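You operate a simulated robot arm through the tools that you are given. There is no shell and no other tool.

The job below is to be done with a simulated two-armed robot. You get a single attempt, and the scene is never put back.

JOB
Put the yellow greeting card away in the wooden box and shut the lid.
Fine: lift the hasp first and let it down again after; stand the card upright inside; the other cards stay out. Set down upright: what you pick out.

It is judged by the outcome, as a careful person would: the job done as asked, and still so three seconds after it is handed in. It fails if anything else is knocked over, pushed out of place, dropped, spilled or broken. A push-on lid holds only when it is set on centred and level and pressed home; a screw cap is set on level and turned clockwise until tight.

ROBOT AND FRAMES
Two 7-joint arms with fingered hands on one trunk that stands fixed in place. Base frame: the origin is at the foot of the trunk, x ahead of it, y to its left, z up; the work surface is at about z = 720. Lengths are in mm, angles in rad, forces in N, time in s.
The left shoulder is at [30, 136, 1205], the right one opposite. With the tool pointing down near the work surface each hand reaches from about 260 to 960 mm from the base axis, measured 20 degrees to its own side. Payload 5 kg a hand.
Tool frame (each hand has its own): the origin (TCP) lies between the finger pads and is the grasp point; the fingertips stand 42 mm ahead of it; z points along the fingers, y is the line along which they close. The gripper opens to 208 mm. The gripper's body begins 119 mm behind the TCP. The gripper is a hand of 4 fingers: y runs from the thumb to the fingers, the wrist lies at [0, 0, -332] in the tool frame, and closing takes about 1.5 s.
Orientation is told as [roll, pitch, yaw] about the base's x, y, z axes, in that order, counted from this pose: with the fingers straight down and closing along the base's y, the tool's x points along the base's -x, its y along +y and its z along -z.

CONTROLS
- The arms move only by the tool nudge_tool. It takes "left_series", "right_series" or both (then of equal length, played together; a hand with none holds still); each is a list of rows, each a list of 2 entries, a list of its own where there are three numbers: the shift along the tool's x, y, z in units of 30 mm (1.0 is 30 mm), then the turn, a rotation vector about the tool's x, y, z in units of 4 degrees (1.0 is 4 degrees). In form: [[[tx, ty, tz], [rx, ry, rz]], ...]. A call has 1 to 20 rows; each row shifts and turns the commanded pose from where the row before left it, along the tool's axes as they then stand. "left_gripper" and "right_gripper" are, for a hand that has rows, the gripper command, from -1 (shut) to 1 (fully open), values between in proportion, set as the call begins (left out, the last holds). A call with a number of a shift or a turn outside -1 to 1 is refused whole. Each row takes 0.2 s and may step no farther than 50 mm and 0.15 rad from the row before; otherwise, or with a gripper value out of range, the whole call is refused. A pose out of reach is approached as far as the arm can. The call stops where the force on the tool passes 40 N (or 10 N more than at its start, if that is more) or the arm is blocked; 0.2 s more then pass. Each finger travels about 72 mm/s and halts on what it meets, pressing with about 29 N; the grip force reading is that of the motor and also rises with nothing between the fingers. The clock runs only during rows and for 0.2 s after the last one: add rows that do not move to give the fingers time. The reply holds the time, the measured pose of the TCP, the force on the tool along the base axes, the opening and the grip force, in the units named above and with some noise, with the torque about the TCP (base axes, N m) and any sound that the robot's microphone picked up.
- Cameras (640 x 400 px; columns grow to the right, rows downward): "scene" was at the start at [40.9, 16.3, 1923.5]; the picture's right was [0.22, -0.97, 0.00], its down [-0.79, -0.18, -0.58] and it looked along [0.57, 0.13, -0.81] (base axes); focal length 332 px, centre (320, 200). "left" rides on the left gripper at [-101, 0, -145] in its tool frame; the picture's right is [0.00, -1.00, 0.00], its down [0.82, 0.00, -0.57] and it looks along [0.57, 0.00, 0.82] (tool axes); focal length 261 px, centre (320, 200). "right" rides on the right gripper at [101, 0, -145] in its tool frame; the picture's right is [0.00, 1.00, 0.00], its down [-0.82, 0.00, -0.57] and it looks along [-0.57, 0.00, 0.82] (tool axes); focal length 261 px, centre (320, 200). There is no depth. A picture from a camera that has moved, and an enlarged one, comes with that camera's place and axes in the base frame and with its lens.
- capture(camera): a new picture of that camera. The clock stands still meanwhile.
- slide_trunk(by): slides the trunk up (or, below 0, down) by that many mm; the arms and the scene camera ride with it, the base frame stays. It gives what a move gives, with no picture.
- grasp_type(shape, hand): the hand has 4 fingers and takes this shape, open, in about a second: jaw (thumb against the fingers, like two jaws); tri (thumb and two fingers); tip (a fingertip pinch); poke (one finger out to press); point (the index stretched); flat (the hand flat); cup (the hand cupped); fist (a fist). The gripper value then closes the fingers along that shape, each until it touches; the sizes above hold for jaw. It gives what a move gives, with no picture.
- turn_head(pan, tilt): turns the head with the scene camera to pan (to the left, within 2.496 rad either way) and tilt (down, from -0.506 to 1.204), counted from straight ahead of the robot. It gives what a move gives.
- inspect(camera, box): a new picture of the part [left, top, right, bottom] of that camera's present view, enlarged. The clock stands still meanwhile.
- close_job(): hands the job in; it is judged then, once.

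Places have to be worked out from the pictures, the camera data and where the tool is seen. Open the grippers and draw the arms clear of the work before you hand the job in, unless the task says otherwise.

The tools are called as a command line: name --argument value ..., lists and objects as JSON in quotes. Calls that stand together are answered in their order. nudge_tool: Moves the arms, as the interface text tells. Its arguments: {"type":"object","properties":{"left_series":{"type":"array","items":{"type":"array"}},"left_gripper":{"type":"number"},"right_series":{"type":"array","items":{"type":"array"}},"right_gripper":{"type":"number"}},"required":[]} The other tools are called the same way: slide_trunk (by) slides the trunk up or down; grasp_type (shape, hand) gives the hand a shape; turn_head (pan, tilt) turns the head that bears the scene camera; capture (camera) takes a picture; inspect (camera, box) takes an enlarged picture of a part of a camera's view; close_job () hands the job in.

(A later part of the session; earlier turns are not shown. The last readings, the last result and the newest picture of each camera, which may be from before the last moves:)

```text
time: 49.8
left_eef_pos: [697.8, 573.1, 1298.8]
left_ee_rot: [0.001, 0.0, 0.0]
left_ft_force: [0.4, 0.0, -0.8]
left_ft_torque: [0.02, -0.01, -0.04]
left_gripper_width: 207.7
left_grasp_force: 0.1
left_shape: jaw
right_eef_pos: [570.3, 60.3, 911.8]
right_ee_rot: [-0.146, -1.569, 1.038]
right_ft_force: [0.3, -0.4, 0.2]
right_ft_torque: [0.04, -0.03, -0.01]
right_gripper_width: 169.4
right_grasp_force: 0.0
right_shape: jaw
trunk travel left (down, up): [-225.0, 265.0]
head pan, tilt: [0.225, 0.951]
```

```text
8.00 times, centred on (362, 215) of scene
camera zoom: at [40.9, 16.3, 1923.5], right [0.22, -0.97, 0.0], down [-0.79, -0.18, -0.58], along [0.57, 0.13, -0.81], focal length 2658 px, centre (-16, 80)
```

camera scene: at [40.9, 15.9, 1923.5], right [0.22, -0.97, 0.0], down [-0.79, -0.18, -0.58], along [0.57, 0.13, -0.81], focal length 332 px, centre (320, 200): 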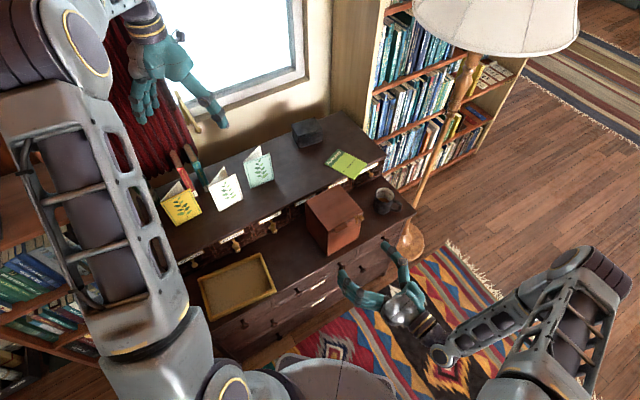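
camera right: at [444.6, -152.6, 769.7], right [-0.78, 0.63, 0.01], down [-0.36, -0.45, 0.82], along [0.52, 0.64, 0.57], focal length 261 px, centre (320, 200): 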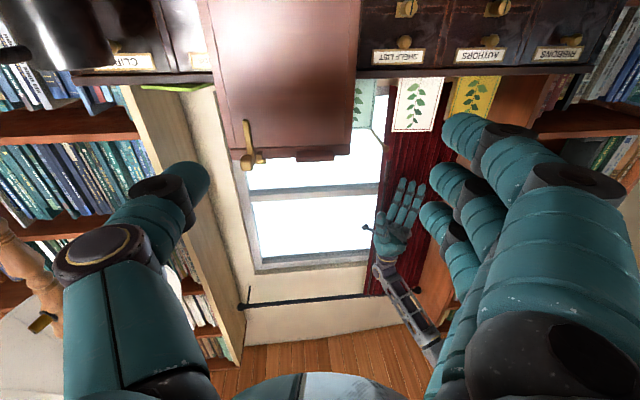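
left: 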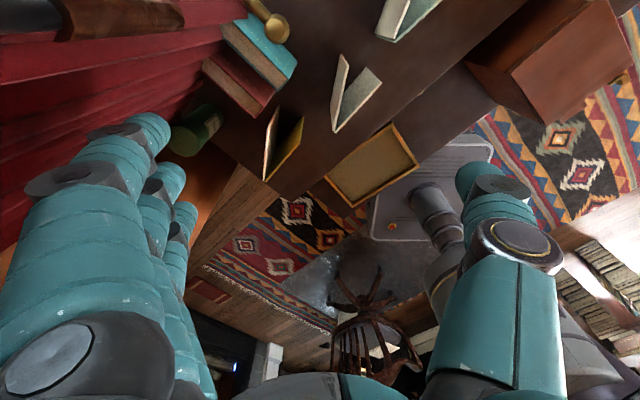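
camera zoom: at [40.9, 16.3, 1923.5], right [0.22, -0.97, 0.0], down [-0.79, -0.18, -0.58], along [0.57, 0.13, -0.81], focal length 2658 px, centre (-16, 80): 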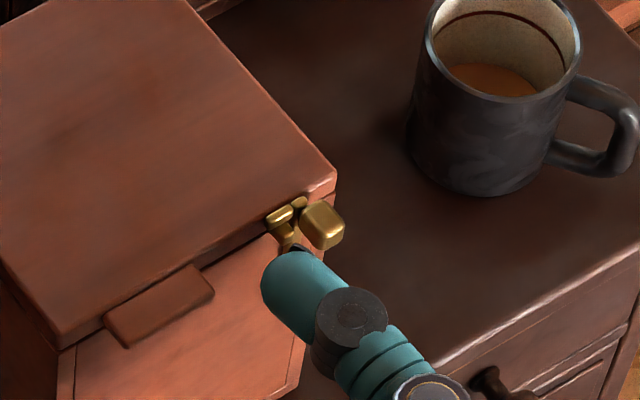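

The thumb is just left of the knob at the right height. I push it right, first 9 mm to contact.

nudge_tool --right_series '[[[0, -0.2, 0], [0, 0, 0]], [[0, -0.15, 0], [0, 0, 0]], [[0, -0.1, 0], [0, 0, 0]], [[0, -0.1, 0], [0, 0, 0]]]'

inspect --camera "scene" --box '[330, 190, 394, 240]'

inspect --camera "right" --box '[130, 100, 380, 260]'

```text
time: 50.8
left_eef_pos: [695.7, 573.7, 1296.9]
left_ee_rot: [-0.001, 0.001, 0.0]
left_ft_force: [0.4, 0.0, 0.6]
left_ft_torque: [0.02, -0.02, 0.02]
left_gripper_width: 207.9
left_grasp_force: 0.2
left_shape: jaw
right_eef_pos: [583.5, 50.7, 911.0]
right_ee_rot: [0.172, -1.57, 0.716]
right_ft_force: [0.7, 1.1, -0.2]
right_ft_torque: [0.0, -0.01, 0.0]
right_gripper_width: 169.0
right_grasp_force: 0.0
right_shape: jaw
trunk travel left (down, up): [-225.0, 265.0]
head pan, tilt: [0.225, 0.951]
```

```text
8.00 times, centred on (362, 215) of scene
camera zoom: at [40.7, 16.2, 1923.5], right [0.22, -0.97, 0.0], down [-0.79, -0.18, -0.58], along [0.57, 0.13, -0.81], focal length 2658 px, centre (-16, 80)
```

zoom: 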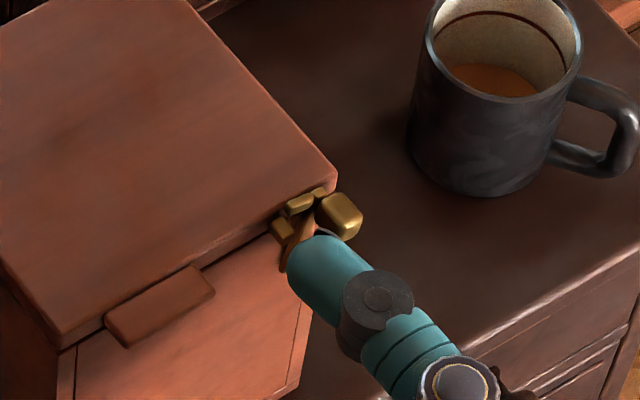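

```text
2.50 times, centred on (255, 180) of right
camera zoom: at [491.1, -61.1, 810.4], right [-0.78, 0.63, 0.0], down [-0.36, -0.45, 0.82], along [0.52, 0.64, 0.57], focal length 652 px, centre (482, 250)
```

zoom: 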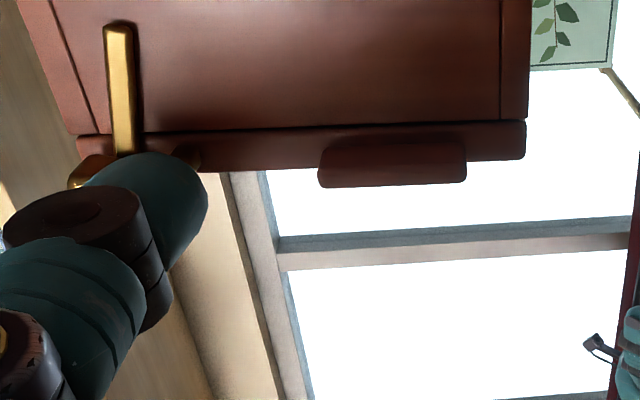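

The hook swings freely clockwise off its pin with almost no force, and the box stays put. I keep pushing it over to the right along its arc.

nudge_tool --right_series '[[[0, -0.2, 0], [0, 0, 0]], [[0, -0.2, 0], [0, 0, 0]], [[0.07, -0.2, 0], [0, 0, 0]]]'

inspect --camera "scene" --box '[330, 190, 394, 240]'

inspect --camera "right" --box '[130, 100, 380, 260]'

```text
time: 51.6
left_eef_pos: [695.7, 573.1, 1297.4]
left_ee_rot: [0.0, -0.001, 0.001]
left_ft_force: [0.8, 0.1, 0.2]
left_ft_torque: [0.04, 0.02, 0.02]
left_gripper_width: 207.7
left_grasp_force: 0.1
left_shape: jaw
right_eef_pos: [596.5, 38.5, 909.3]
right_ee_rot: [0.046, -1.57, 0.844]
right_ft_force: [-0.6, -1.1, 0.1]
right_ft_torque: [-0.02, -0.02, 0.02]
right_gripper_width: 169.1
right_grasp_force: 0.1
right_shape: jaw
trunk travel left (down, up): [-225.0, 265.0]
head pan, tilt: [0.225, 0.951]
```

```text
8.00 times, centred on (362, 215) of scene
camera zoom: at [41.0, 16.1, 1923.5], right [0.22, -0.97, 0.0], down [-0.79, -0.18, -0.58], along [0.57, 0.13, -0.81], focal length 2658 px, centre (-16, 80)
```

zoom: 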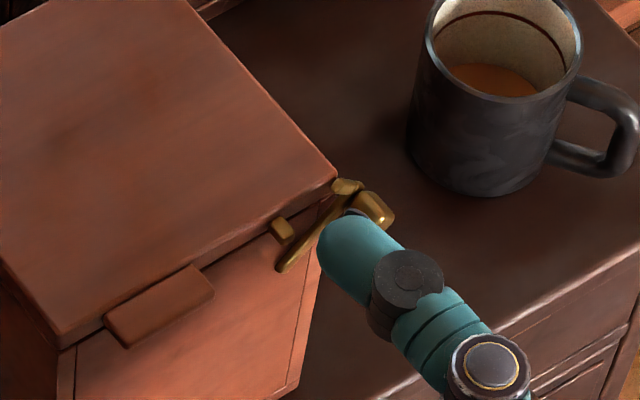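

```text
2.50 times, centred on (255, 180) of right
camera zoom: at [505.6, -72.8, 809.0], right [-0.78, 0.63, 0.0], down [-0.36, -0.45, 0.82], along [0.52, 0.64, 0.57], focal length 652 px, centre (482, 250)
```

zoom: 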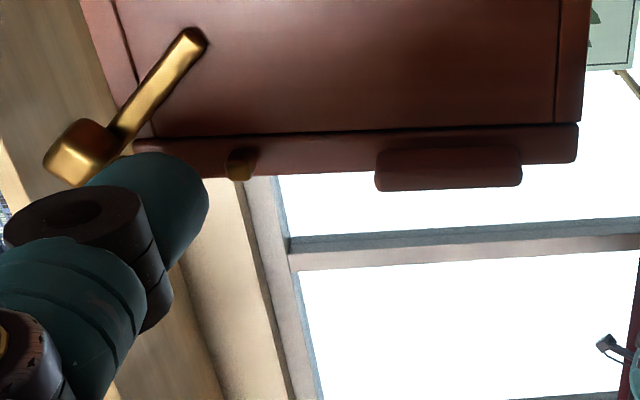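

The hook is about 35° over and clear of the lid pin. I push it further, to be sure it stays out of the way.

nudge_tool --right_series '[[[0.1, -0.2, 0], [0, 0, 0]], [[0.15, -0.2, 0], [0, 0, 0]], [[0.2, -0.2, 0], [0, 0, 0]], [[0.2, -0.15, 0], [0, 0, 0]]]'

inspect --camera "scene" --box '[330, 190, 394, 240]'

inspect --camera "right" --box '[130, 100, 380, 260]'

```text
time: 52.7
left_eef_pos: [696.7, 574.1, 1296.0]
left_ee_rot: [0.001, 0.0, 0.0]
left_ft_force: [1.4, -0.5, -1.0]
left_ft_torque: [-0.03, 0.11, 0.02]
left_gripper_width: 207.8
left_grasp_force: 0.0
left_shape: jaw
right_eef_pos: [616.2, 28.1, 896.7]
right_ee_rot: [-2.655, -1.554, -2.74]
right_ft_force: [-9.5, -1.1, 17.6]
right_ft_torque: [-0.73, -1.93, -0.37]
right_gripper_width: 168.9
right_grasp_force: 0.1
right_shape: jaw
trunk travel left (down, up): [-225.0, 265.0]
head pan, tilt: [0.225, 0.951]
stopped in row 4 (right hand): the force on the tool passed its limit at 43 N (the readings are from after the stop); the commanded pose is now the measured one
```

```text
8.00 times, centred on (362, 215) of scene
camera zoom: at [40.7, 16.5, 1923.3], right [0.22, -0.97, 0.0], down [-0.79, -0.18, -0.58], along [0.57, 0.13, -0.81], focal length 2658 px, centre (-16, 80)
```

zoom: 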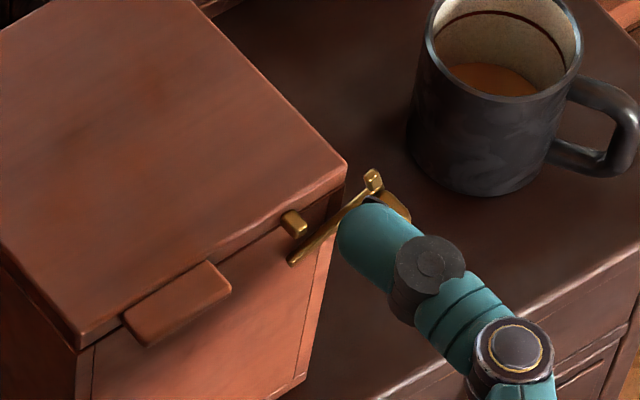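

```text
2.50 times, centred on (255, 180) of right
camera zoom: at [526.1, -83.6, 794.1], right [-0.78, 0.63, 0.0], down [-0.37, -0.45, 0.81], along [0.51, 0.63, 0.58], focal length 652 px, centre (482, 250)
```

zoom: 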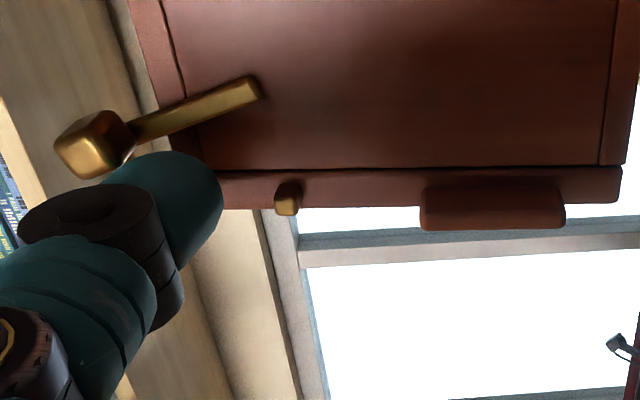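

The hook reached its open stop at about 60–65° (force spike), with the box nudged only ~4 mm. I lift the thumb off and withdraw outward.

nudge_tool --right_series '[[[-0.3, 0.2, 0], [0, 0, 0]], [[-0.2, 0, -0.4], [0, 0, 0]], [[0, 0, -0.9], [0, 0, 0]], [[0, 0, -0.9], [0, 0, 0]]]'

inspect --camera "scene" --box '[270, 160, 430, 260]'

inspect --camera "right" --box '[130, 60, 380, 220]'

```text
time: 53.7
left_eef_pos: [695.4, 574.3, 1297.7]
left_ee_rot: [-0.001, 0.0, 0.0]
left_ft_force: [-0.7, 0.8, 0.2]
left_ft_torque: [0.02, -0.04, 0.0]
left_gripper_width: 207.7
left_grasp_force: 0.1
left_shape: jaw
right_eef_pos: [569.3, -19.6, 911.4]
right_ee_rot: [-2.651, -1.558, -2.743]
right_ft_force: [-1.1, -0.4, -0.5]
right_ft_torque: [-0.01, 0.01, 0.03]
right_gripper_width: 169.4
right_grasp_force: 0.0
right_shape: jaw
trunk travel left (down, up): [-225.0, 265.0]
head pan, tilt: [0.225, 0.951]
```

```text
4.00 times, centred on (350, 210) of scene
camera zoom: at [40.0, 15.5, 1923.5], right [0.22, -0.97, 0.0], down [-0.79, -0.18, -0.58], along [0.57, 0.13, -0.81], focal length 1329 px, centre (200, 160)
```

zoom: 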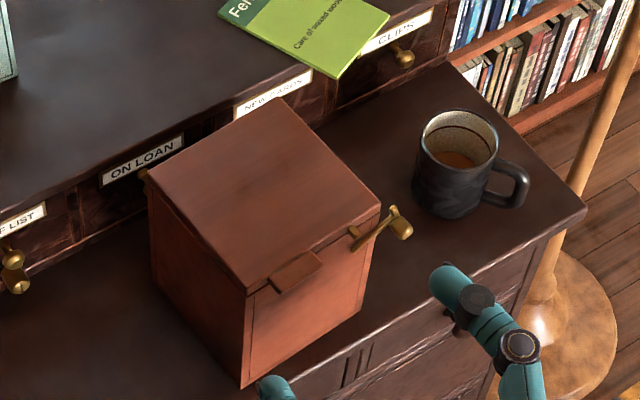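

```text
2.50 times, centred on (255, 140) of right
camera zoom: at [478.8, -131.8, 808.2], right [-0.78, 0.63, 0.0], down [-0.37, -0.45, 0.81], along [0.51, 0.63, 0.58], focal length 652 px, centre (482, 350)
```

zoom: 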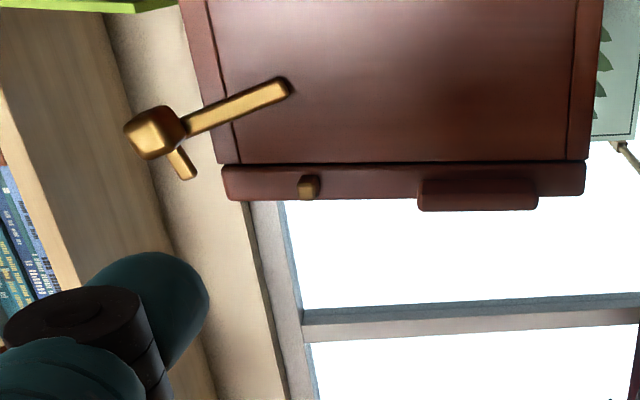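

The hasp now stays open at the right, and the box has shifted only slightly. Next, the lid: I place the thumb under the lid's front tab (centre about s≈457) to lift it.

nudge_tool --right_series '[[[0.3, 0.785, 0], [0, 0, 0]], [[0.3, 0.785, 0], [0, 0, 0]], [[0.3, 0.785, 0], [0, 0, 0]], [[0.3, 0.785, 0], [0, 0, 0]], [[0, 0, 0.8], [0, 0, 0]], [[0, 0, 0.8], [0, 0, 0]], [[0, 0, 0.8], [0, 0, 0]]]'

inspect --camera "scene" --box '[270, 160, 430, 260]'

inspect --camera "right" --box '[130, 100, 380, 260]'

```text
time: 55.3
left_eef_pos: [697.8, 574.6, 1295.6]
left_ee_rot: [0.0, 0.0, 0.0]
left_ft_force: [0.1, 0.6, 0.5]
left_ft_torque: [-0.06, 0.03, 0.01]
left_gripper_width: 208.0
left_grasp_force: 0.0
left_shape: jaw
right_eef_pos: [542.6, 95.9, 871.9]
right_ee_rot: [-2.557, -1.562, -2.839]
right_ft_force: [-0.6, -0.2, 0.4]
right_ft_torque: [-0.01, -0.03, 0.0]
right_gripper_width: 169.4
right_grasp_force: 0.1
right_shape: jaw
trunk travel left (down, up): [-225.0, 265.0]
head pan, tilt: [0.225, 0.951]
```

```text
4.00 times, centred on (350, 210) of scene
camera zoom: at [41.6, 17.3, 1923.4], right [0.22, -0.97, 0.0], down [-0.79, -0.18, -0.58], along [0.57, 0.13, -0.81], focal length 1329 px, centre (200, 160)
```

zoom: 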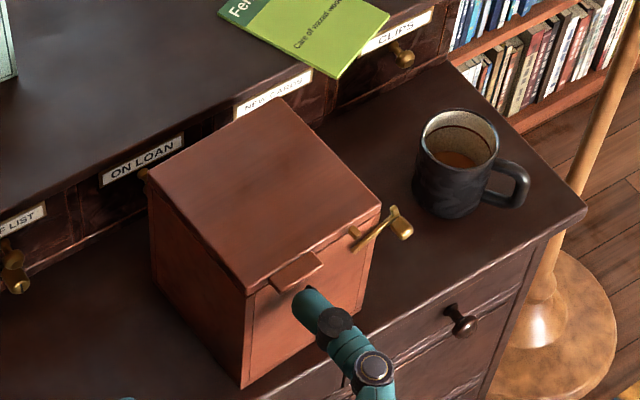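

```text
2.50 times, centred on (255, 180) of right
camera zoom: at [450.9, -16.2, 770.0], right [-0.78, 0.63, 0.0], down [-0.37, -0.45, 0.82], along [0.51, 0.63, 0.58], focal length 652 px, centre (482, 250)
```

zoom: 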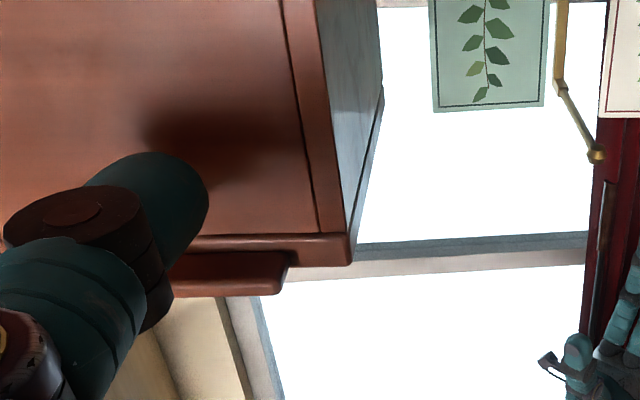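

The thumb is under the tab. I raise it to contact and follow the lid's arc to about 20°.

nudge_tool --right_series '[[[-0.25, 0, 0], [0, 0, 0]], [[-0.25, 0, 0], [0, 0, 0]], [[-0.367, 0, -0.013], [0, 0, 0]], [[-0.367, 0, 0.013], [0, 0, 0]], [[-0.363, 0, 0.037], [0, 0, 0]], [[-0.36, 0, 0.067], [0, 0, 0]], [[-0.357, 0, 0.087], [0, 0, 0]]]'

inspect --camera "scene" --box '[270, 140, 430, 260]'

inspect --camera "right" --box '[130, 100, 380, 260]'

```text
time: 56.9
left_eef_pos: [696.7, 574.8, 1298.3]
left_ee_rot: [-0.001, 0.0, 0.0]
left_ft_force: [0.6, -0.4, 0.3]
left_ft_torque: [-0.02, 0.0, 0.02]
left_gripper_width: 207.7
left_grasp_force: 0.2
left_shape: jaw
right_eef_pos: [546.3, 97.9, 941.9]
right_ee_rot: [-2.584, -1.558, -2.809]
right_ft_force: [-0.2, -0.6, -0.1]
right_ft_torque: [0.04, 0.05, -0.02]
right_gripper_width: 169.6
right_grasp_force: 0.0
right_shape: jaw
trunk travel left (down, up): [-225.0, 265.0]
head pan, tilt: [0.225, 0.951]
```

```text
3.33 times, centred on (350, 200) of scene
camera zoom: at [40.7, 16.4, 1923.5], right [0.22, -0.97, 0.0], down [-0.79, -0.18, -0.58], along [0.57, 0.13, -0.81], focal length 1108 px, centre (220, 200)
```

zoom: 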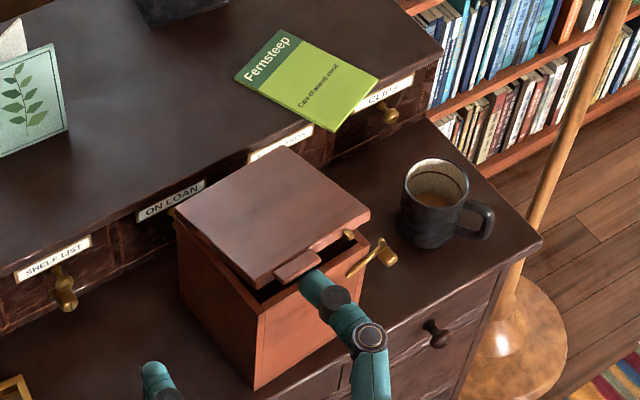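

```text
2.50 times, centred on (255, 180) of right
camera zoom: at [454.3, -13.1, 840.6], right [-0.78, 0.63, 0.0], down [-0.37, -0.45, 0.81], along [0.51, 0.63, 0.58], focal length 652 px, centre (482, 250)
```

zoom: 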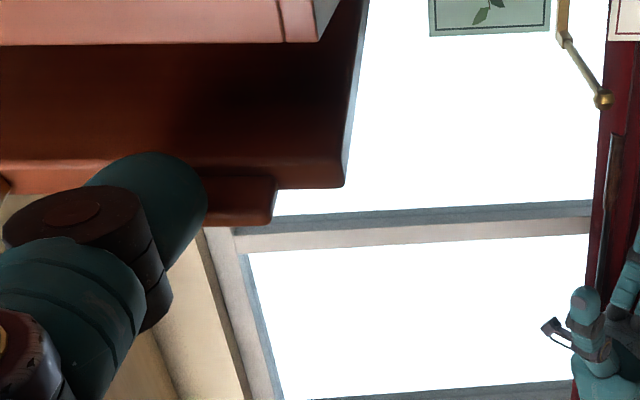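

The lid opens freely (near-zero force) and the box stays still. I keep following the arc to about 60°.

nudge_tool --right_series '[[[-0.35, 0, 0.113], [0, 0, 0]], [[-0.337, 0, 0.137], [0, 0, 0]], [[-0.33, 0, 0.163], [0, 0, 0]], [[-0.317, 0, 0.18], [0, 0, 0]], [[-0.303, 0, 0.203], [0, 0, 0]], [[-0.29, 0, 0.23], [0, 0, 0]], [[-0.27, 0, 0.24], [0, 0, 0]], [[-0.253, 0, 0.263], [0, 0, 0]], [[-0.237, 0, 0.283], [0, 0, 0]], [[-0.217, 0, 0.297], [0, 0, 0]]]'

inspect --camera "scene" --box '[270, 140, 430, 260]'

capture --camera "right"

```text
time: 59.1
left_eef_pos: [696.2, 574.2, 1297.7]
left_ee_rot: [0.001, -0.001, -0.001]
left_ft_force: [0.0, 0.4, -0.8]
left_ft_torque: [-0.08, 0.02, 0.01]
left_gripper_width: 207.8
left_grasp_force: 0.1
left_shape: jaw
right_eef_pos: [583.8, 147.6, 1031.7]
right_ee_rot: [-2.582, -1.559, -2.811]
right_ft_force: [0.0, 0.9, 0.1]
right_ft_torque: [0.02, 0.02, -0.02]
right_gripper_width: 169.3
right_grasp_force: 0.0
right_shape: jaw
trunk travel left (down, up): [-225.0, 265.0]
head pan, tilt: [0.225, 0.951]
```

```text
3.33 times, centred on (350, 200) of scene
camera zoom: at [40.8, 16.7, 1923.5], right [0.22, -0.97, 0.0], down [-0.79, -0.18, -0.58], along [0.57, 0.13, -0.81], focal length 1108 px, centre (220, 200)
```

zoom: 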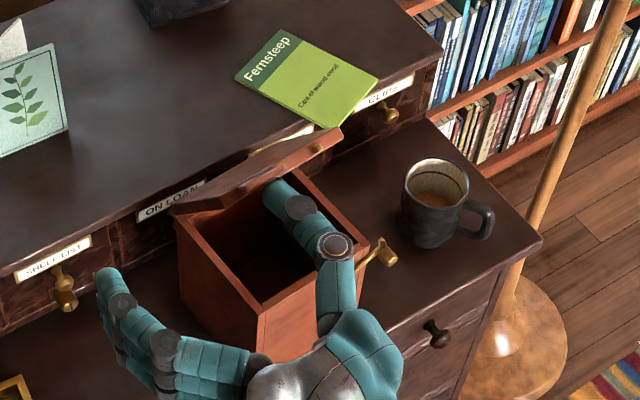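

```text
taken
camera right: at [493.3, 35.6, 929.0], right [-0.78, 0.63, 0.0], down [-0.37, -0.45, 0.81], along [0.51, 0.63, 0.58], focal length 261 px, centre (320, 200)
```

right: 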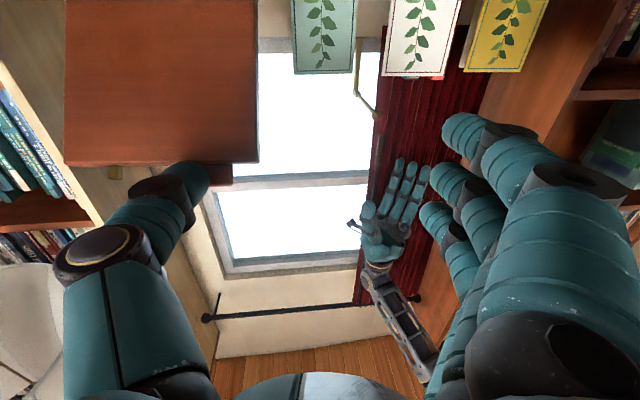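

The lid is at roughly 60°, with the box empty inside. I keep on to a little past vertical.

nudge_tool --right_series '[[[-0.193, 0, 0.31], [0, 0, 0]], [[-0.173, 0, 0.323], [0, 0, 0]], [[-0.147, 0, 0.333], [0, 0, 0]], [[-0.123, 0, 0.343], [0, 0, 0]], [[-0.103, 0, 0.353], [0, 0, 0]], [[-0.077, 0, 0.36], [0, 0, 0]], [[-0.05, 0, 0.36], [0, 0, 0]], [[-0.027, 0, 0.367], [0, 0, 0]]]'

inspect --camera "scene" --box '[270, 120, 430, 240]'

capture --camera "right"

```text
time: 60.9
left_eef_pos: [697.0, 575.0, 1296.8]
left_ee_rot: [0.0, -0.001, 0.0]
left_ft_force: [0.0, 0.6, -0.7]
left_ft_torque: [-0.03, -0.03, 0.0]
left_gripper_width: 207.7
left_grasp_force: 0.1
left_shape: jaw
right_eef_pos: [636.6, 212.2, 1057.1]
right_ee_rot: [-2.559, -1.559, -2.836]
right_ft_force: [-0.3, 0.5, -0.1]
right_ft_torque: [0.02, -0.03, -0.01]
right_gripper_width: 169.4
right_grasp_force: 0.0
right_shape: jaw
trunk travel left (down, up): [-225.0, 265.0]
head pan, tilt: [0.225, 0.951]
```

```text
3.33 times, centred on (350, 180) of scene
camera zoom: at [41.1, 16.9, 1923.4], right [0.22, -0.97, 0.0], down [-0.79, -0.18, -0.58], along [0.57, 0.13, -0.81], focal length 1108 px, centre (220, 267)
```

zoom: 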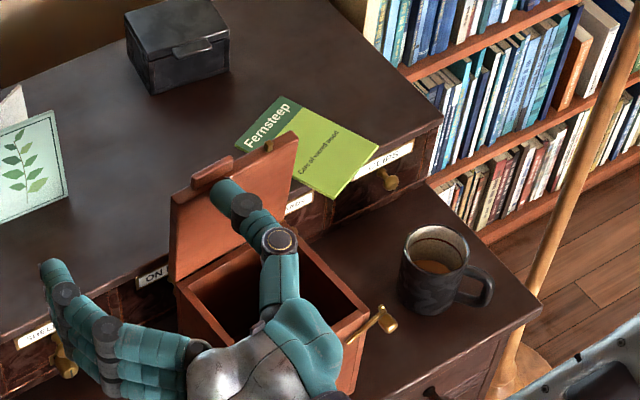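

```text
taken
camera right: at [545.0, 100.6, 955.5], right [-0.78, 0.63, 0.0], down [-0.37, -0.45, 0.81], along [0.51, 0.63, 0.58], focal length 261 px, centre (320, 200)
```

right: 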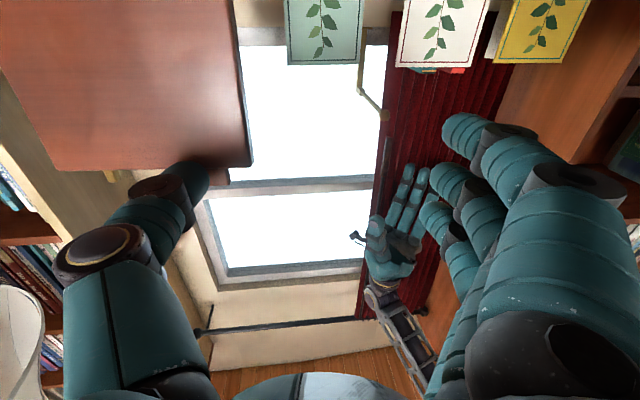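

The lid is about vertical. I push a bit farther, gently, to find its stop.

nudge_tool --right_series '[[[0, 0, 0.33], [0, 0, 0]], [[0.02, 0, 0.33], [0, 0, 0]], [[0.04, 0, 0.3], [0, 0, 0]]]'

inspect --camera "scene" --box '[270, 120, 430, 240]'

capture --camera "right"

```text
time: 61.7
left_eef_pos: [696.3, 574.5, 1297.4]
left_ee_rot: [0.0, 0.0, 0.0]
left_ft_force: [0.0, -0.3, 1.0]
left_ft_torque: [-0.09, 0.01, -0.03]
left_gripper_width: 207.8
left_grasp_force: 0.0
left_shape: jaw
right_eef_pos: [652.9, 234.5, 1056.2]
right_ee_rot: [-2.606, -1.559, -2.788]
right_ft_force: [0.0, -0.8, -0.4]
right_ft_torque: [0.01, -0.02, -0.02]
right_gripper_width: 169.4
right_grasp_force: 0.1
right_shape: jaw
trunk travel left (down, up): [-225.0, 265.0]
head pan, tilt: [0.225, 0.951]
```

```text
3.33 times, centred on (350, 180) of scene
camera zoom: at [41.0, 17.1, 1923.4], right [0.22, -0.97, 0.0], down [-0.79, -0.18, -0.58], along [0.57, 0.13, -0.81], focal length 1108 px, centre (220, 267)
```

zoom: 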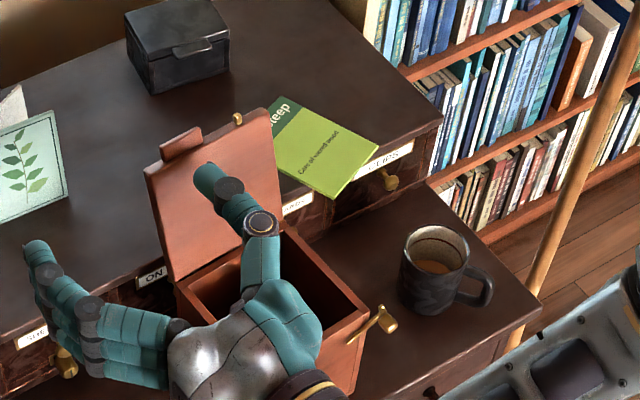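

```text
taken
camera right: at [563.2, 122.7, 953.5], right [-0.78, 0.63, 0.0], down [-0.37, -0.45, 0.81], along [0.51, 0.63, 0.58], focal length 261 px, centre (320, 200)
```

right: 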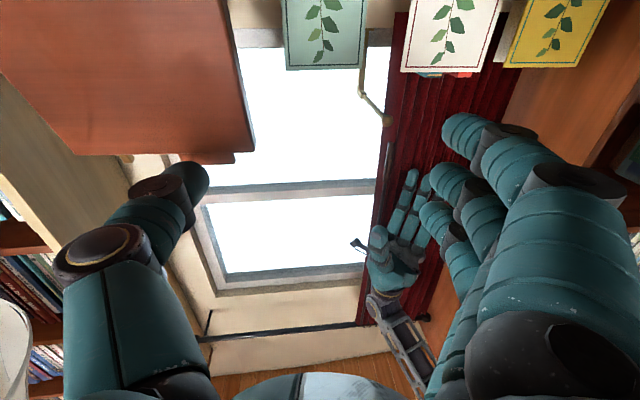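

The lid has swung over past vertical and rests open by itself. I withdraw the right hand outward and to the right, out of the way.

nudge_tool --right_series '[[[0, 0, -1], [0, 0, 0]], [[0, 0, -1], [0, 0, 0]], [[0, 0, -1], [0, 0, 0]], [[0, 0, -1], [0, 0, 0]], [[0, 0, -1], [0, 0, 0]], [[0, 0, -1], [0, 0, 0]], [[0, 0, -1], [0, 0, 0]], [[0, -1, 0], [0, 0, 0]], [[0, -1, 0], [0, 0, 0]], [[0, -1, 0], [0, 0, 0]], [[0, -1, 0], [0, 0, 0]]]'

capture --camera "scene"

inspect --camera "scene" --box '[270, 120, 430, 250]'

```text
time: 64.1
left_eef_pos: [696.0, 572.8, 1297.1]
left_ee_rot: [-0.001, 0.0, 0.001]
left_ft_force: [0.0, 0.2, 0.5]
left_ft_torque: [0.08, -0.01, 0.0]
left_gripper_width: 207.9
left_grasp_force: 0.1
left_shape: jaw
right_eef_pos: [614.8, -2.4, 1054.1]
right_ee_rot: [-2.725, -1.558, -2.668]
right_ft_force: [-0.3, 0.1, 0.1]
right_ft_torque: [0.05, -0.02, 0.03]
right_gripper_width: 169.5
right_grasp_force: 0.1
right_shape: jaw
trunk travel left (down, up): [-225.0, 265.0]
head pan, tilt: [0.225, 0.951]
```

```text
taken
camera scene: at [40.8, 15.4, 1923.5], right [0.22, -0.97, 0.0], down [-0.79, -0.18, -0.58], along [0.57, 0.13, -0.81], focal length 332 px, centre (320, 200)
```

scene: 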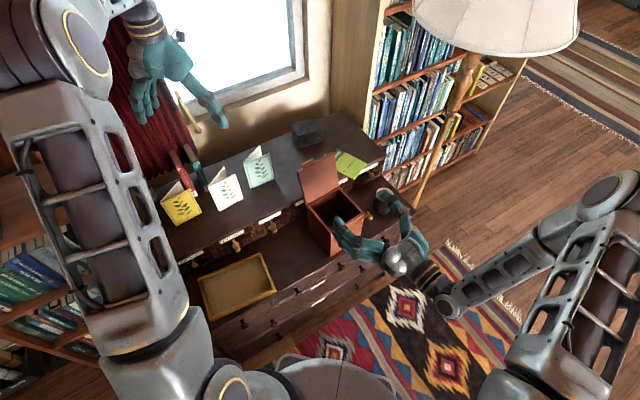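

```text
3.08 times, centred on (350, 185) of scene
camera zoom: at [40.8, 15.4, 1923.5], right [0.22, -0.97, 0.0], down [-0.79, -0.18, -0.58], along [0.57, 0.13, -0.81], focal length 1022 px, centre (228, 246)
```

zoom: 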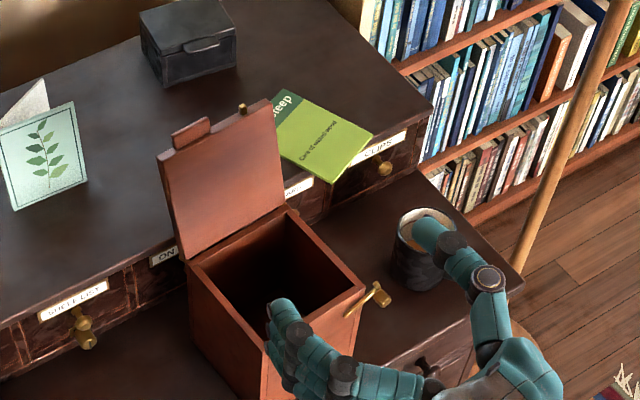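

I take the right hand still farther back so the box is clear for the left arm.

nudge_tool --right_series '[[[0, -0.6, -1], [0, 0, 0]], [[0, -0.6, -1], [0, 0, 0]], [[0, -0.6, -1], [0, 0, 0]], [[0, -0.6, -1], [0, 0, 0]], [[0, -0.6, -1], [0, 0, 0]], [[0, -0.6, -1], [0, 0, 0]]]'

inspect --camera "scene" --box '[270, 120, 430, 250]'

inspect --camera "scene" --box '[140, 130, 300, 240]'

inspect --camera "left" --box '[180, 0, 400, 210]'

```text
time: 65.5
left_eef_pos: [696.2, 573.2, 1299.0]
left_ee_rot: [0.002, 0.001, -0.002]
left_ft_force: [0.0, -0.4, 1.3]
left_ft_torque: [0.07, -0.05, -0.03]
left_gripper_width: 207.9
left_grasp_force: 0.0
left_shape: jaw
right_eef_pos: [585.4, -212.4, 1051.8]
right_ee_rot: [-2.745, -1.559, -2.651]
right_ft_force: [-0.3, -0.1, -0.1]
right_ft_torque: [0.0, 0.02, 0.03]
right_gripper_width: 169.3
right_grasp_force: 0.2
right_shape: jaw
trunk travel left (down, up): [-225.0, 265.0]
head pan, tilt: [0.225, 0.951]
```

```text
3.08 times, centred on (350, 185) of scene
camera zoom: at [40.2, 14.5, 1923.5], right [0.22, -0.97, 0.0], down [-0.79, -0.18, -0.58], along [0.57, 0.13, -0.81], focal length 1022 px, centre (228, 246)
```

zoom: 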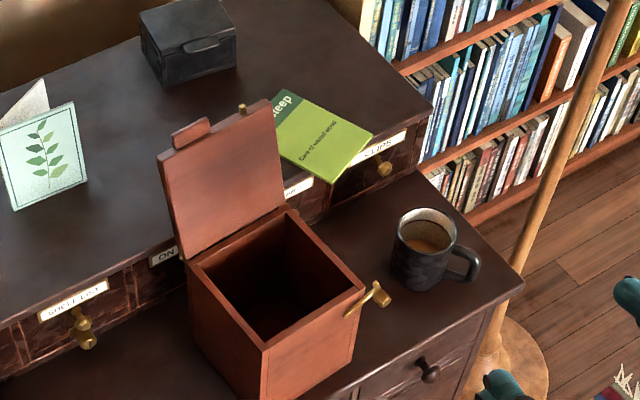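

```text
3.64 times, centred on (220, 185) of scene
camera zoom: at [40.2, 14.5, 1923.5], right [0.22, -0.97, 0.0], down [-0.79, -0.18, -0.58], along [0.57, 0.13, -0.81], focal length 1208 px, centre (684, 254)
```

zoom: 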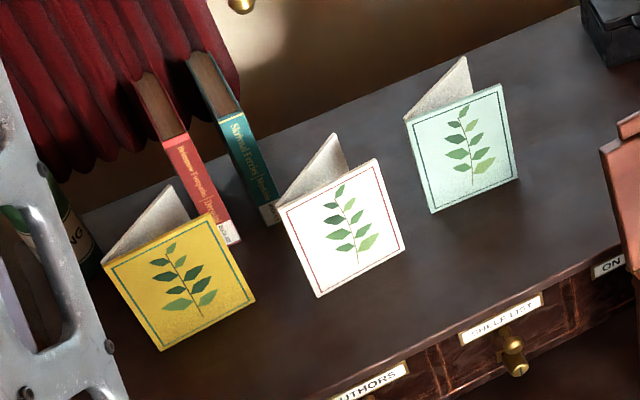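

```text
1.90 times, centred on (290, 105) of left
camera zoom: at [796.6, 572.9, 1442.9], right [0.0, -1.0, 0.0], down [-0.82, 0.0, 0.57], along [-0.57, 0.0, -0.82], focal length 496 px, centre (377, 381)
```

zoom: 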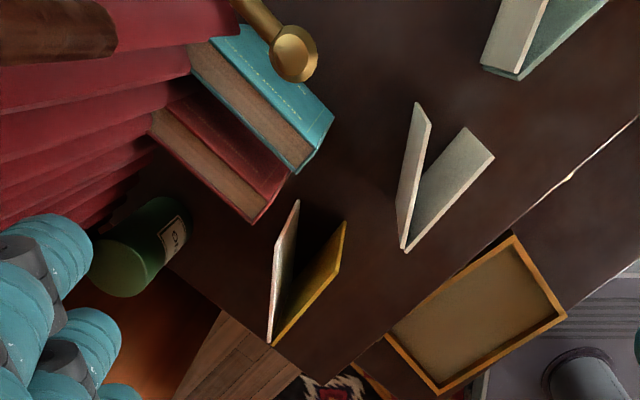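

Lid open and hasp clear. The jaw's knuckles are wide when nearly closed, which matters inside the box, so I look at other left-hand shapes ("flat", "tri") before going for the card.

grasp_type --shape "flat" --hand "left"

capture --camera "left"

inspect --camera "scene" --box '[90, 0, 250, 140]'

nudge_tool --left_series '[[[0, 0, 0], [0, 0, 0]], [[0, 0, 0], [0, 0, 0]], [[0, 0, 0], [0, 0, 0]], [[0, 0, 0], [0, 0, 0]], [[0, 0, 0], [0, 0, 0]], [[0, 0, 0], [0, 0, 0]], [[0, 0, 0], [0, 0, 0]], [[0, 0, 0], [0, 0, 0]]]' --left_gripper -1

capture --camera "left"

inspect --camera "scene" --box '[90, 0, 250, 140]'

```text
time: 66.4
left_eef_pos: [696.4, 574.6, 1297.9]
left_ee_rot: [0.0, 0.001, -0.001]
left_ft_force: [0.0, -0.4, 0.4]
left_ft_torque: [0.03, -0.02, 0.01]
left_gripper_width: 201.8
left_grasp_force: 0.0
left_shape: flat
right_eef_pos: [585.8, -211.2, 1050.6]
right_ee_rot: [-2.635, -1.559, -2.758]
right_ft_force: [-0.5, 1.2, -0.9]
right_ft_torque: [-0.02, -0.02, 0.0]
right_gripper_width: 169.6
right_grasp_force: 0.0
right_shape: jaw
trunk travel left (down, up): [-225.0, 265.0]
head pan, tilt: [0.225, 0.951]
```

```text
taken
camera left: at [797.2, 573.7, 1442.0], right [0.0, -1.0, 0.0], down [-0.82, 0.0, 0.57], along [-0.57, 0.0, -0.82], focal length 261 px, centre (320, 200)
```

left: 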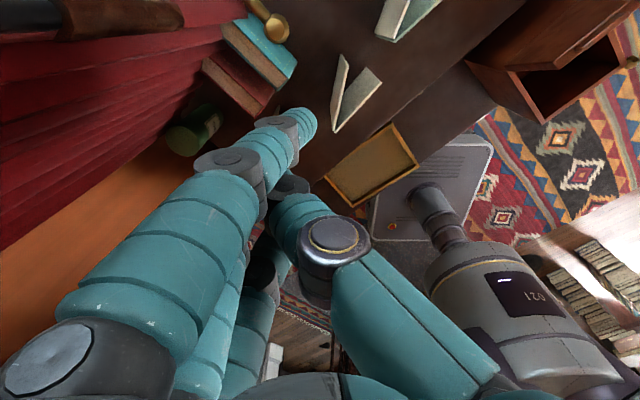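

```text
2.86 times, centred on (170, 70) of scene
camera zoom: at [40.7, 15.8, 1923.5], right [0.22, -0.97, 0.0], down [-0.79, -0.18, -0.58], along [0.57, 0.13, -0.81], focal length 949 px, centre (749, 571)
```

zoom: 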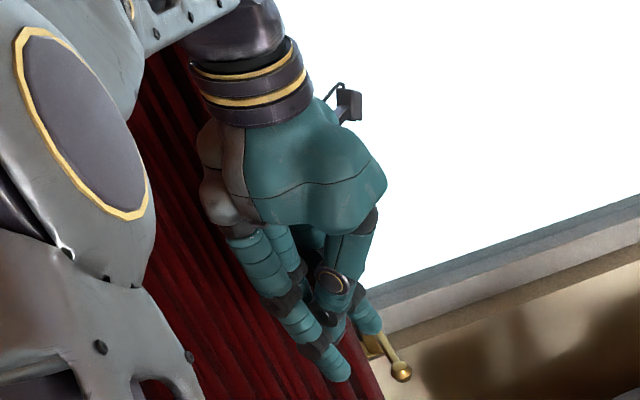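

```text
time: 68.2
left_eef_pos: [695.7, 573.7, 1296.8]
left_ee_rot: [0.001, -0.001, 0.0]
left_ft_force: [0.3, -0.2, -0.3]
left_ft_torque: [0.0, -0.03, -0.02]
left_gripper_width: 201.6
left_grasp_force: 0.1
left_shape: flat
right_eef_pos: [587.0, -211.7, 1050.8]
right_ee_rot: [-2.623, -1.559, -2.775]
right_ft_force: [0.3, -0.2, -0.2]
right_ft_torque: [-0.01, -0.01, -0.01]
right_gripper_width: 169.2
right_grasp_force: 0.0
right_shape: jaw
trunk travel left (down, up): [-225.0, 265.0]
head pan, tilt: [0.225, 0.951]
```

```text
taken
camera left: at [797.2, 573.9, 1441.9], right [0.0, -1.0, 0.0], down [-0.82, 0.0, 0.57], along [-0.57, 0.0, -0.82], focal length 261 px, centre (320, 200)
```

left: 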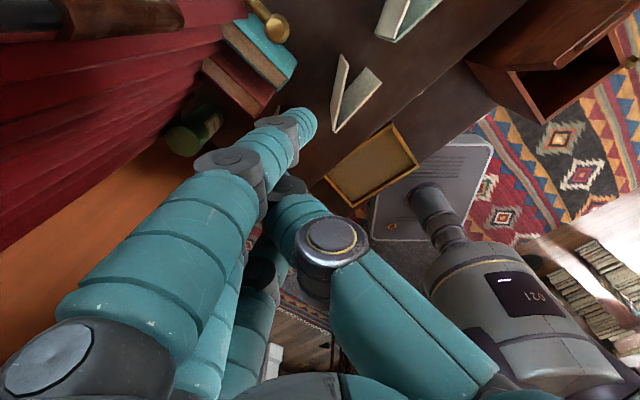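

```text
2.86 times, centred on (170, 70) of scene
camera zoom: at [40.8, 16.1, 1923.5], right [0.22, -0.97, 0.0], down [-0.79, -0.18, -0.58], along [0.57, 0.13, -0.81], focal length 949 px, centre (749, 571)
```

zoom: 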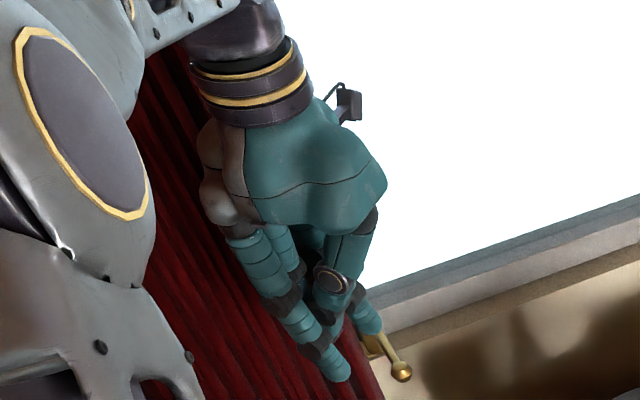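

"Flat" does not close. I check "tri" and "tip" at about 40 mm opening for how slim they are.

grasp_type --shape "tri" --hand "left"

nudge_tool --left_series '[[[0, 0, 0], [0, 0, 0]], [[0, 0, 0], [0, 0, 0]], [[0, 0, 0], [0, 0, 0]], [[0, 0, 0], [0, 0, 0]], [[0, 0, 0], [0, 0, 0]], [[0, 0, 0], [0, 0, 0]], [[0, 0, 0], [0, 0, 0]]]' --left_gripper -0.6

capture --camera "left"

inspect --camera "scene" --box '[90, 0, 250, 140]'

grasp_type --shape "tip" --hand "left"

nudge_tool --left_series '[[[0, 0, 0], [0, 0, 0]], [[0, 0, 0], [0, 0, 0]], [[0, 0, 0], [0, 0, 0]], [[0, 0, 0], [0, 0, 0]], [[0, 0, 0], [0, 0, 0]], [[0, 0, 0], [0, 0, 0]], [[0, 0, 0], [0, 0, 0]]]' --left_gripper -0.6

capture --camera "left"

inspect --camera "scene" --box '[90, 0, 250, 140]'

```text
time: 69.1
left_eef_pos: [696.7, 574.5, 1298.1]
left_ee_rot: [-0.001, 0.001, 0.0]
left_ft_force: [-0.3, -0.4, 0.1]
left_ft_torque: [0.0, 0.01, 0.0]
left_gripper_width: 208.1
left_grasp_force: 0.0
left_shape: tri
right_eef_pos: [585.5, -212.7, 1050.8]
right_ee_rot: [-2.617, -1.559, -2.778]
right_ft_force: [0.3, -0.3, 1.3]
right_ft_torque: [-0.02, 0.01, 0.02]
right_gripper_width: 169.4
right_grasp_force: 0.1
right_shape: jaw
trunk travel left (down, up): [-225.0, 265.0]
head pan, tilt: [0.225, 0.951]
```

```text
time: 70.7
left_eef_pos: [696.0, 573.9, 1297.1]
left_ee_rot: [0.001, 0.001, 0.001]
left_ft_force: [0.6, 0.9, 1.4]
left_ft_torque: [-0.03, 0.0, 0.01]
left_gripper_width: 42.3
left_grasp_force: 0.0
left_shape: tri
right_eef_pos: [585.3, -211.0, 1051.0]
right_ee_rot: [-2.622, -1.558, -2.775]
right_ft_force: [-0.5, -0.5, 0.6]
right_ft_torque: [-0.01, 0.0, -0.02]
right_gripper_width: 169.5
right_grasp_force: 0.0
right_shape: jaw
trunk travel left (down, up): [-225.0, 265.0]
head pan, tilt: [0.225, 0.951]
```

```text
taken
camera left: at [797.2, 573.9, 1441.9], right [0.0, -1.0, 0.0], down [-0.82, 0.0, 0.57], along [-0.57, 0.0, -0.82], focal length 261 px, centre (320, 200)
```

left: 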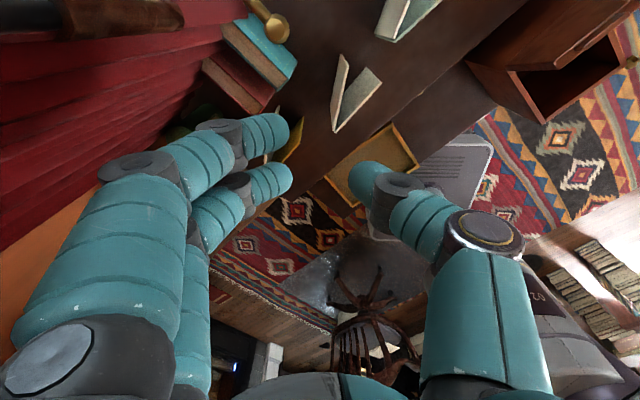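

```text
2.86 times, centred on (170, 70) of scene
camera zoom: at [40.8, 16.1, 1923.5], right [0.22, -0.97, 0.0], down [-0.79, -0.18, -0.58], along [0.57, 0.13, -0.81], focal length 949 px, centre (749, 571)
```

zoom: 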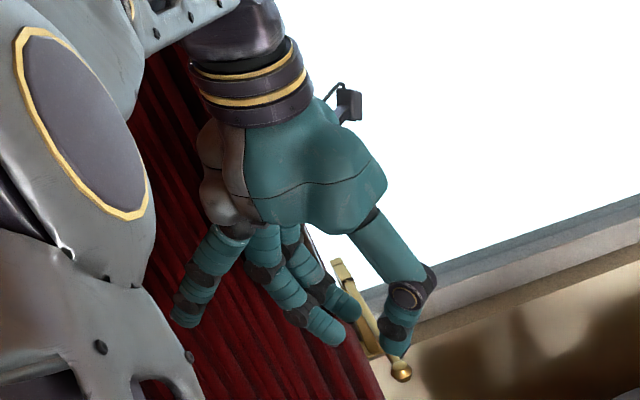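

```text
time: 71.6
left_eef_pos: [696.4, 574.1, 1296.7]
left_ee_rot: [0.001, -0.001, 0.001]
left_ft_force: [-0.7, -0.7, 0.3]
left_ft_torque: [0.0, -0.01, 0.0]
left_gripper_width: 207.9
left_grasp_force: 0.0
left_shape: tip
right_eef_pos: [587.0, -210.9, 1051.6]
right_ee_rot: [-2.619, -1.559, -2.773]
right_ft_force: [-0.1, -0.1, 0.3]
right_ft_torque: [0.0, -0.03, -0.01]
right_gripper_width: 169.7
right_grasp_force: 0.0
right_shape: jaw
trunk travel left (down, up): [-225.0, 265.0]
head pan, tilt: [0.225, 0.951]
```

```text
time: 73.2
left_eef_pos: [695.8, 574.4, 1297.2]
left_ee_rot: [-0.001, -0.001, -0.001]
left_ft_force: [-0.3, -1.0, 0.1]
left_ft_torque: [-0.01, 0.02, -0.03]
left_gripper_width: 42.4
left_grasp_force: 0.1
left_shape: tip
right_eef_pos: [586.6, -211.4, 1051.4]
right_ee_rot: [-2.621, -1.558, -2.774]
right_ft_force: [0.8, -0.2, 0.2]
right_ft_torque: [0.02, 0.02, -0.01]
right_gripper_width: 169.2
right_grasp_force: 0.1
right_shape: jaw
trunk travel left (down, up): [-225.0, 265.0]
head pan, tilt: [0.225, 0.951]
```

```text
taken
camera left: at [797.2, 574.0, 1441.9], right [0.0, -1.0, 0.0], down [-0.82, 0.0, 0.57], along [-0.57, 0.0, -0.82], focal length 261 px, centre (320, 200)
```

left: 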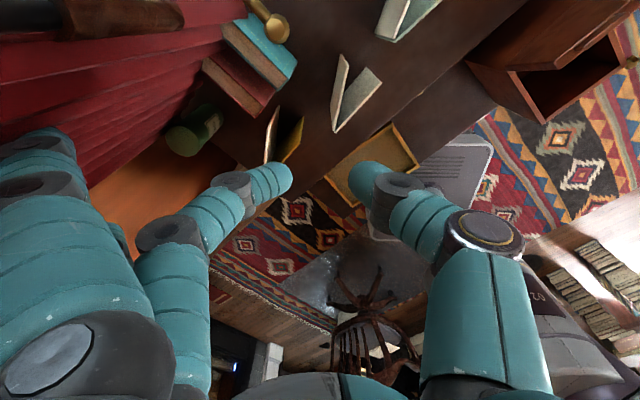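

```text
2.86 times, centred on (170, 70) of scene
camera zoom: at [40.8, 16.2, 1923.5], right [0.22, -0.97, 0.0], down [-0.79, -0.18, -0.58], along [0.57, 0.13, -0.81], focal length 949 px, centre (749, 571)
```

zoom: 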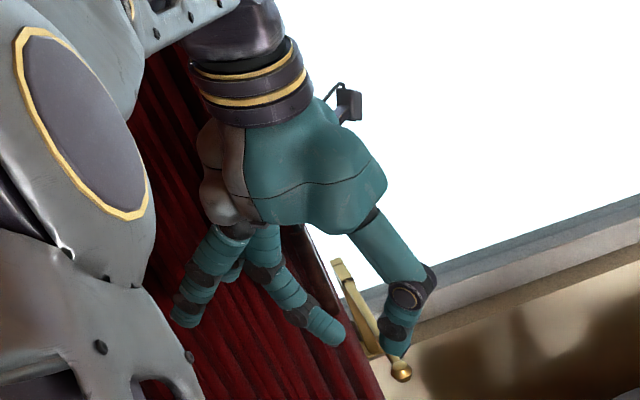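

The tip pinch is slim enough to work inside the box if its closing line runs along the box diagonal, with the spare fingers pointing to the front. For that the left hand must pick the card with its fingers on the front side (yaw ≈ +154°), so I turn the left hand that way at a safe height.

nudge_tool --left_series '[[[1, 0, 0], [0, 0, 0]], [[1, 0, 0], [0, 0, 0]], [[1, 0, 0], [0, 0, 0]], [[0, 0, 0], [0, 0, -1]], [[0, 0, 0], [0, 0, -1]], [[0, 0, 0], [0, 0, -1]], [[0, 0, 0], [0, 0, -1]], [[0, 0, 0], [0, 0, -1]], [[0, 0, 0], [0, 0, -1]], [[0, 0, 0], [0, 0, -1]], [[0, 0, 0], [0, 0, -1]], [[0, 0, 0], [0, 0, -1]], [[0, 0, 0], [0, 0, -1]], [[0, 0, 0], [0, 0, -1]], [[0, 0, 0], [0, 0, -1]], [[0, 0, 0], [0, 0, -1]], [[0, 0, 0], [0, 0, -1]], [[0, 0, 0], [0, 0, -1]], [[0, 0, 0], [0, 0, -1]], [[0, 0, 0], [0, 0, -1]]]' --left_gripper -0.3

nudge_tool --left_series '[[[0, 0, 0], [0, 0, -1]], [[0, 0, 0], [0, 0, -1]], [[0, 0, 0], [0, 0, -1]], [[0, 0, 0], [0, 0, -1]], [[0, 0, 0], [0, 0, -1]], [[0, 0, 0], [0, 0, -1]], [[0, 0, 0], [0, 0, -1]], [[0, 0, 0], [0, 0, -1]], [[0, 0, 0], [0, 0, -1]], [[0, 0, 0], [0, 0, -1]], [[0, 0, 0], [0, 0, -1]], [[0, 0, 0], [0, 0, -1]], [[0, 0, 0], [0, 0, -1]], [[0, 0, 0], [0, 0, -1]], [[0, 0, 0], [0, 0, -1]], [[0, 0, 0], [0, 0, -1]], [[0, 0, 0], [0, 0, -1]], [[0, 0, 0], [0, 0, -1]], [[0, 0, 0], [0, 0, -1]], [[0, 0, 0], [0, 0, -1]]]'

capture --camera "scene"

capture --camera "left"

```text
time: 77.4
left_eef_pos: [606.9, 574.0, 1297.4]
left_ee_rot: [-0.001, -0.001, 1.186]
left_ft_force: [-0.2, 1.3, -0.6]
left_ft_torque: [-0.02, 0.0, -0.02]
left_gripper_width: 72.2
left_grasp_force: 0.0
left_shape: tip
right_eef_pos: [586.0, -211.9, 1051.5]
right_ee_rot: [-2.627, -1.558, -2.766]
right_ft_force: [-0.7, 0.0, -0.4]
right_ft_torque: [0.0, 0.01, 0.02]
right_gripper_width: 169.3
right_grasp_force: 0.0
right_shape: jaw
trunk travel left (down, up): [-225.0, 265.0]
head pan, tilt: [0.225, 0.951]
```

```text
time: 81.6
left_eef_pos: [607.6, 574.7, 1296.6]
left_ee_rot: [0.001, -0.001, 2.583]
left_ft_force: [0.4, 0.3, -0.5]
left_ft_torque: [0.02, 0.0, -0.01]
left_gripper_width: 72.2
left_grasp_force: 0.0
left_shape: tip
right_eef_pos: [586.4, -211.8, 1050.9]
right_ee_rot: [-2.657, -1.558, -2.738]
right_ft_force: [0.7, -0.9, 0.2]
right_ft_torque: [0.05, 0.0, 0.03]
right_gripper_width: 169.7
right_grasp_force: 0.1
right_shape: jaw
trunk travel left (down, up): [-225.0, 265.0]
head pan, tilt: [0.225, 0.951]
```

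```text
taken
camera scene: at [41.8, 15.7, 1923.4], right [0.22, -0.97, 0.0], down [-0.79, -0.18, -0.58], along [0.57, 0.13, -0.81], focal length 332 px, centre (320, 200)
```

scene: 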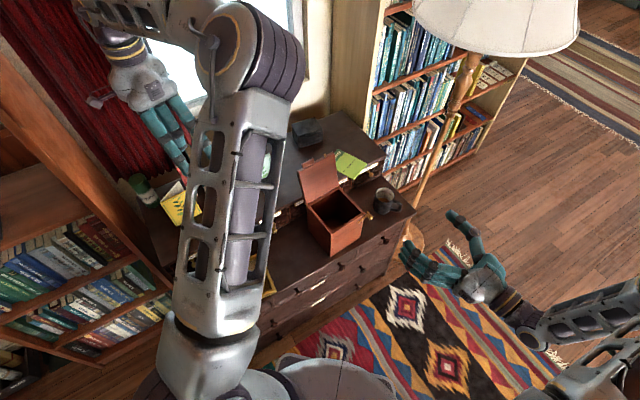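

```text
taken
camera left: at [521.7, 626.5, 1441.4], right [0.53, 0.85, 0.0], down [0.7, -0.43, 0.57], along [0.49, -0.3, -0.82], focal length 261 px, centre (320, 200)
```

left: 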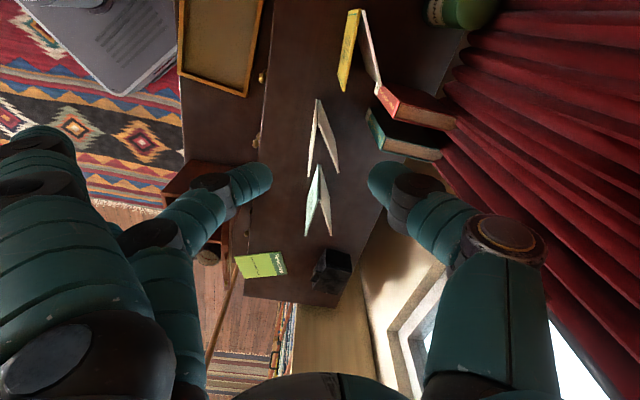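

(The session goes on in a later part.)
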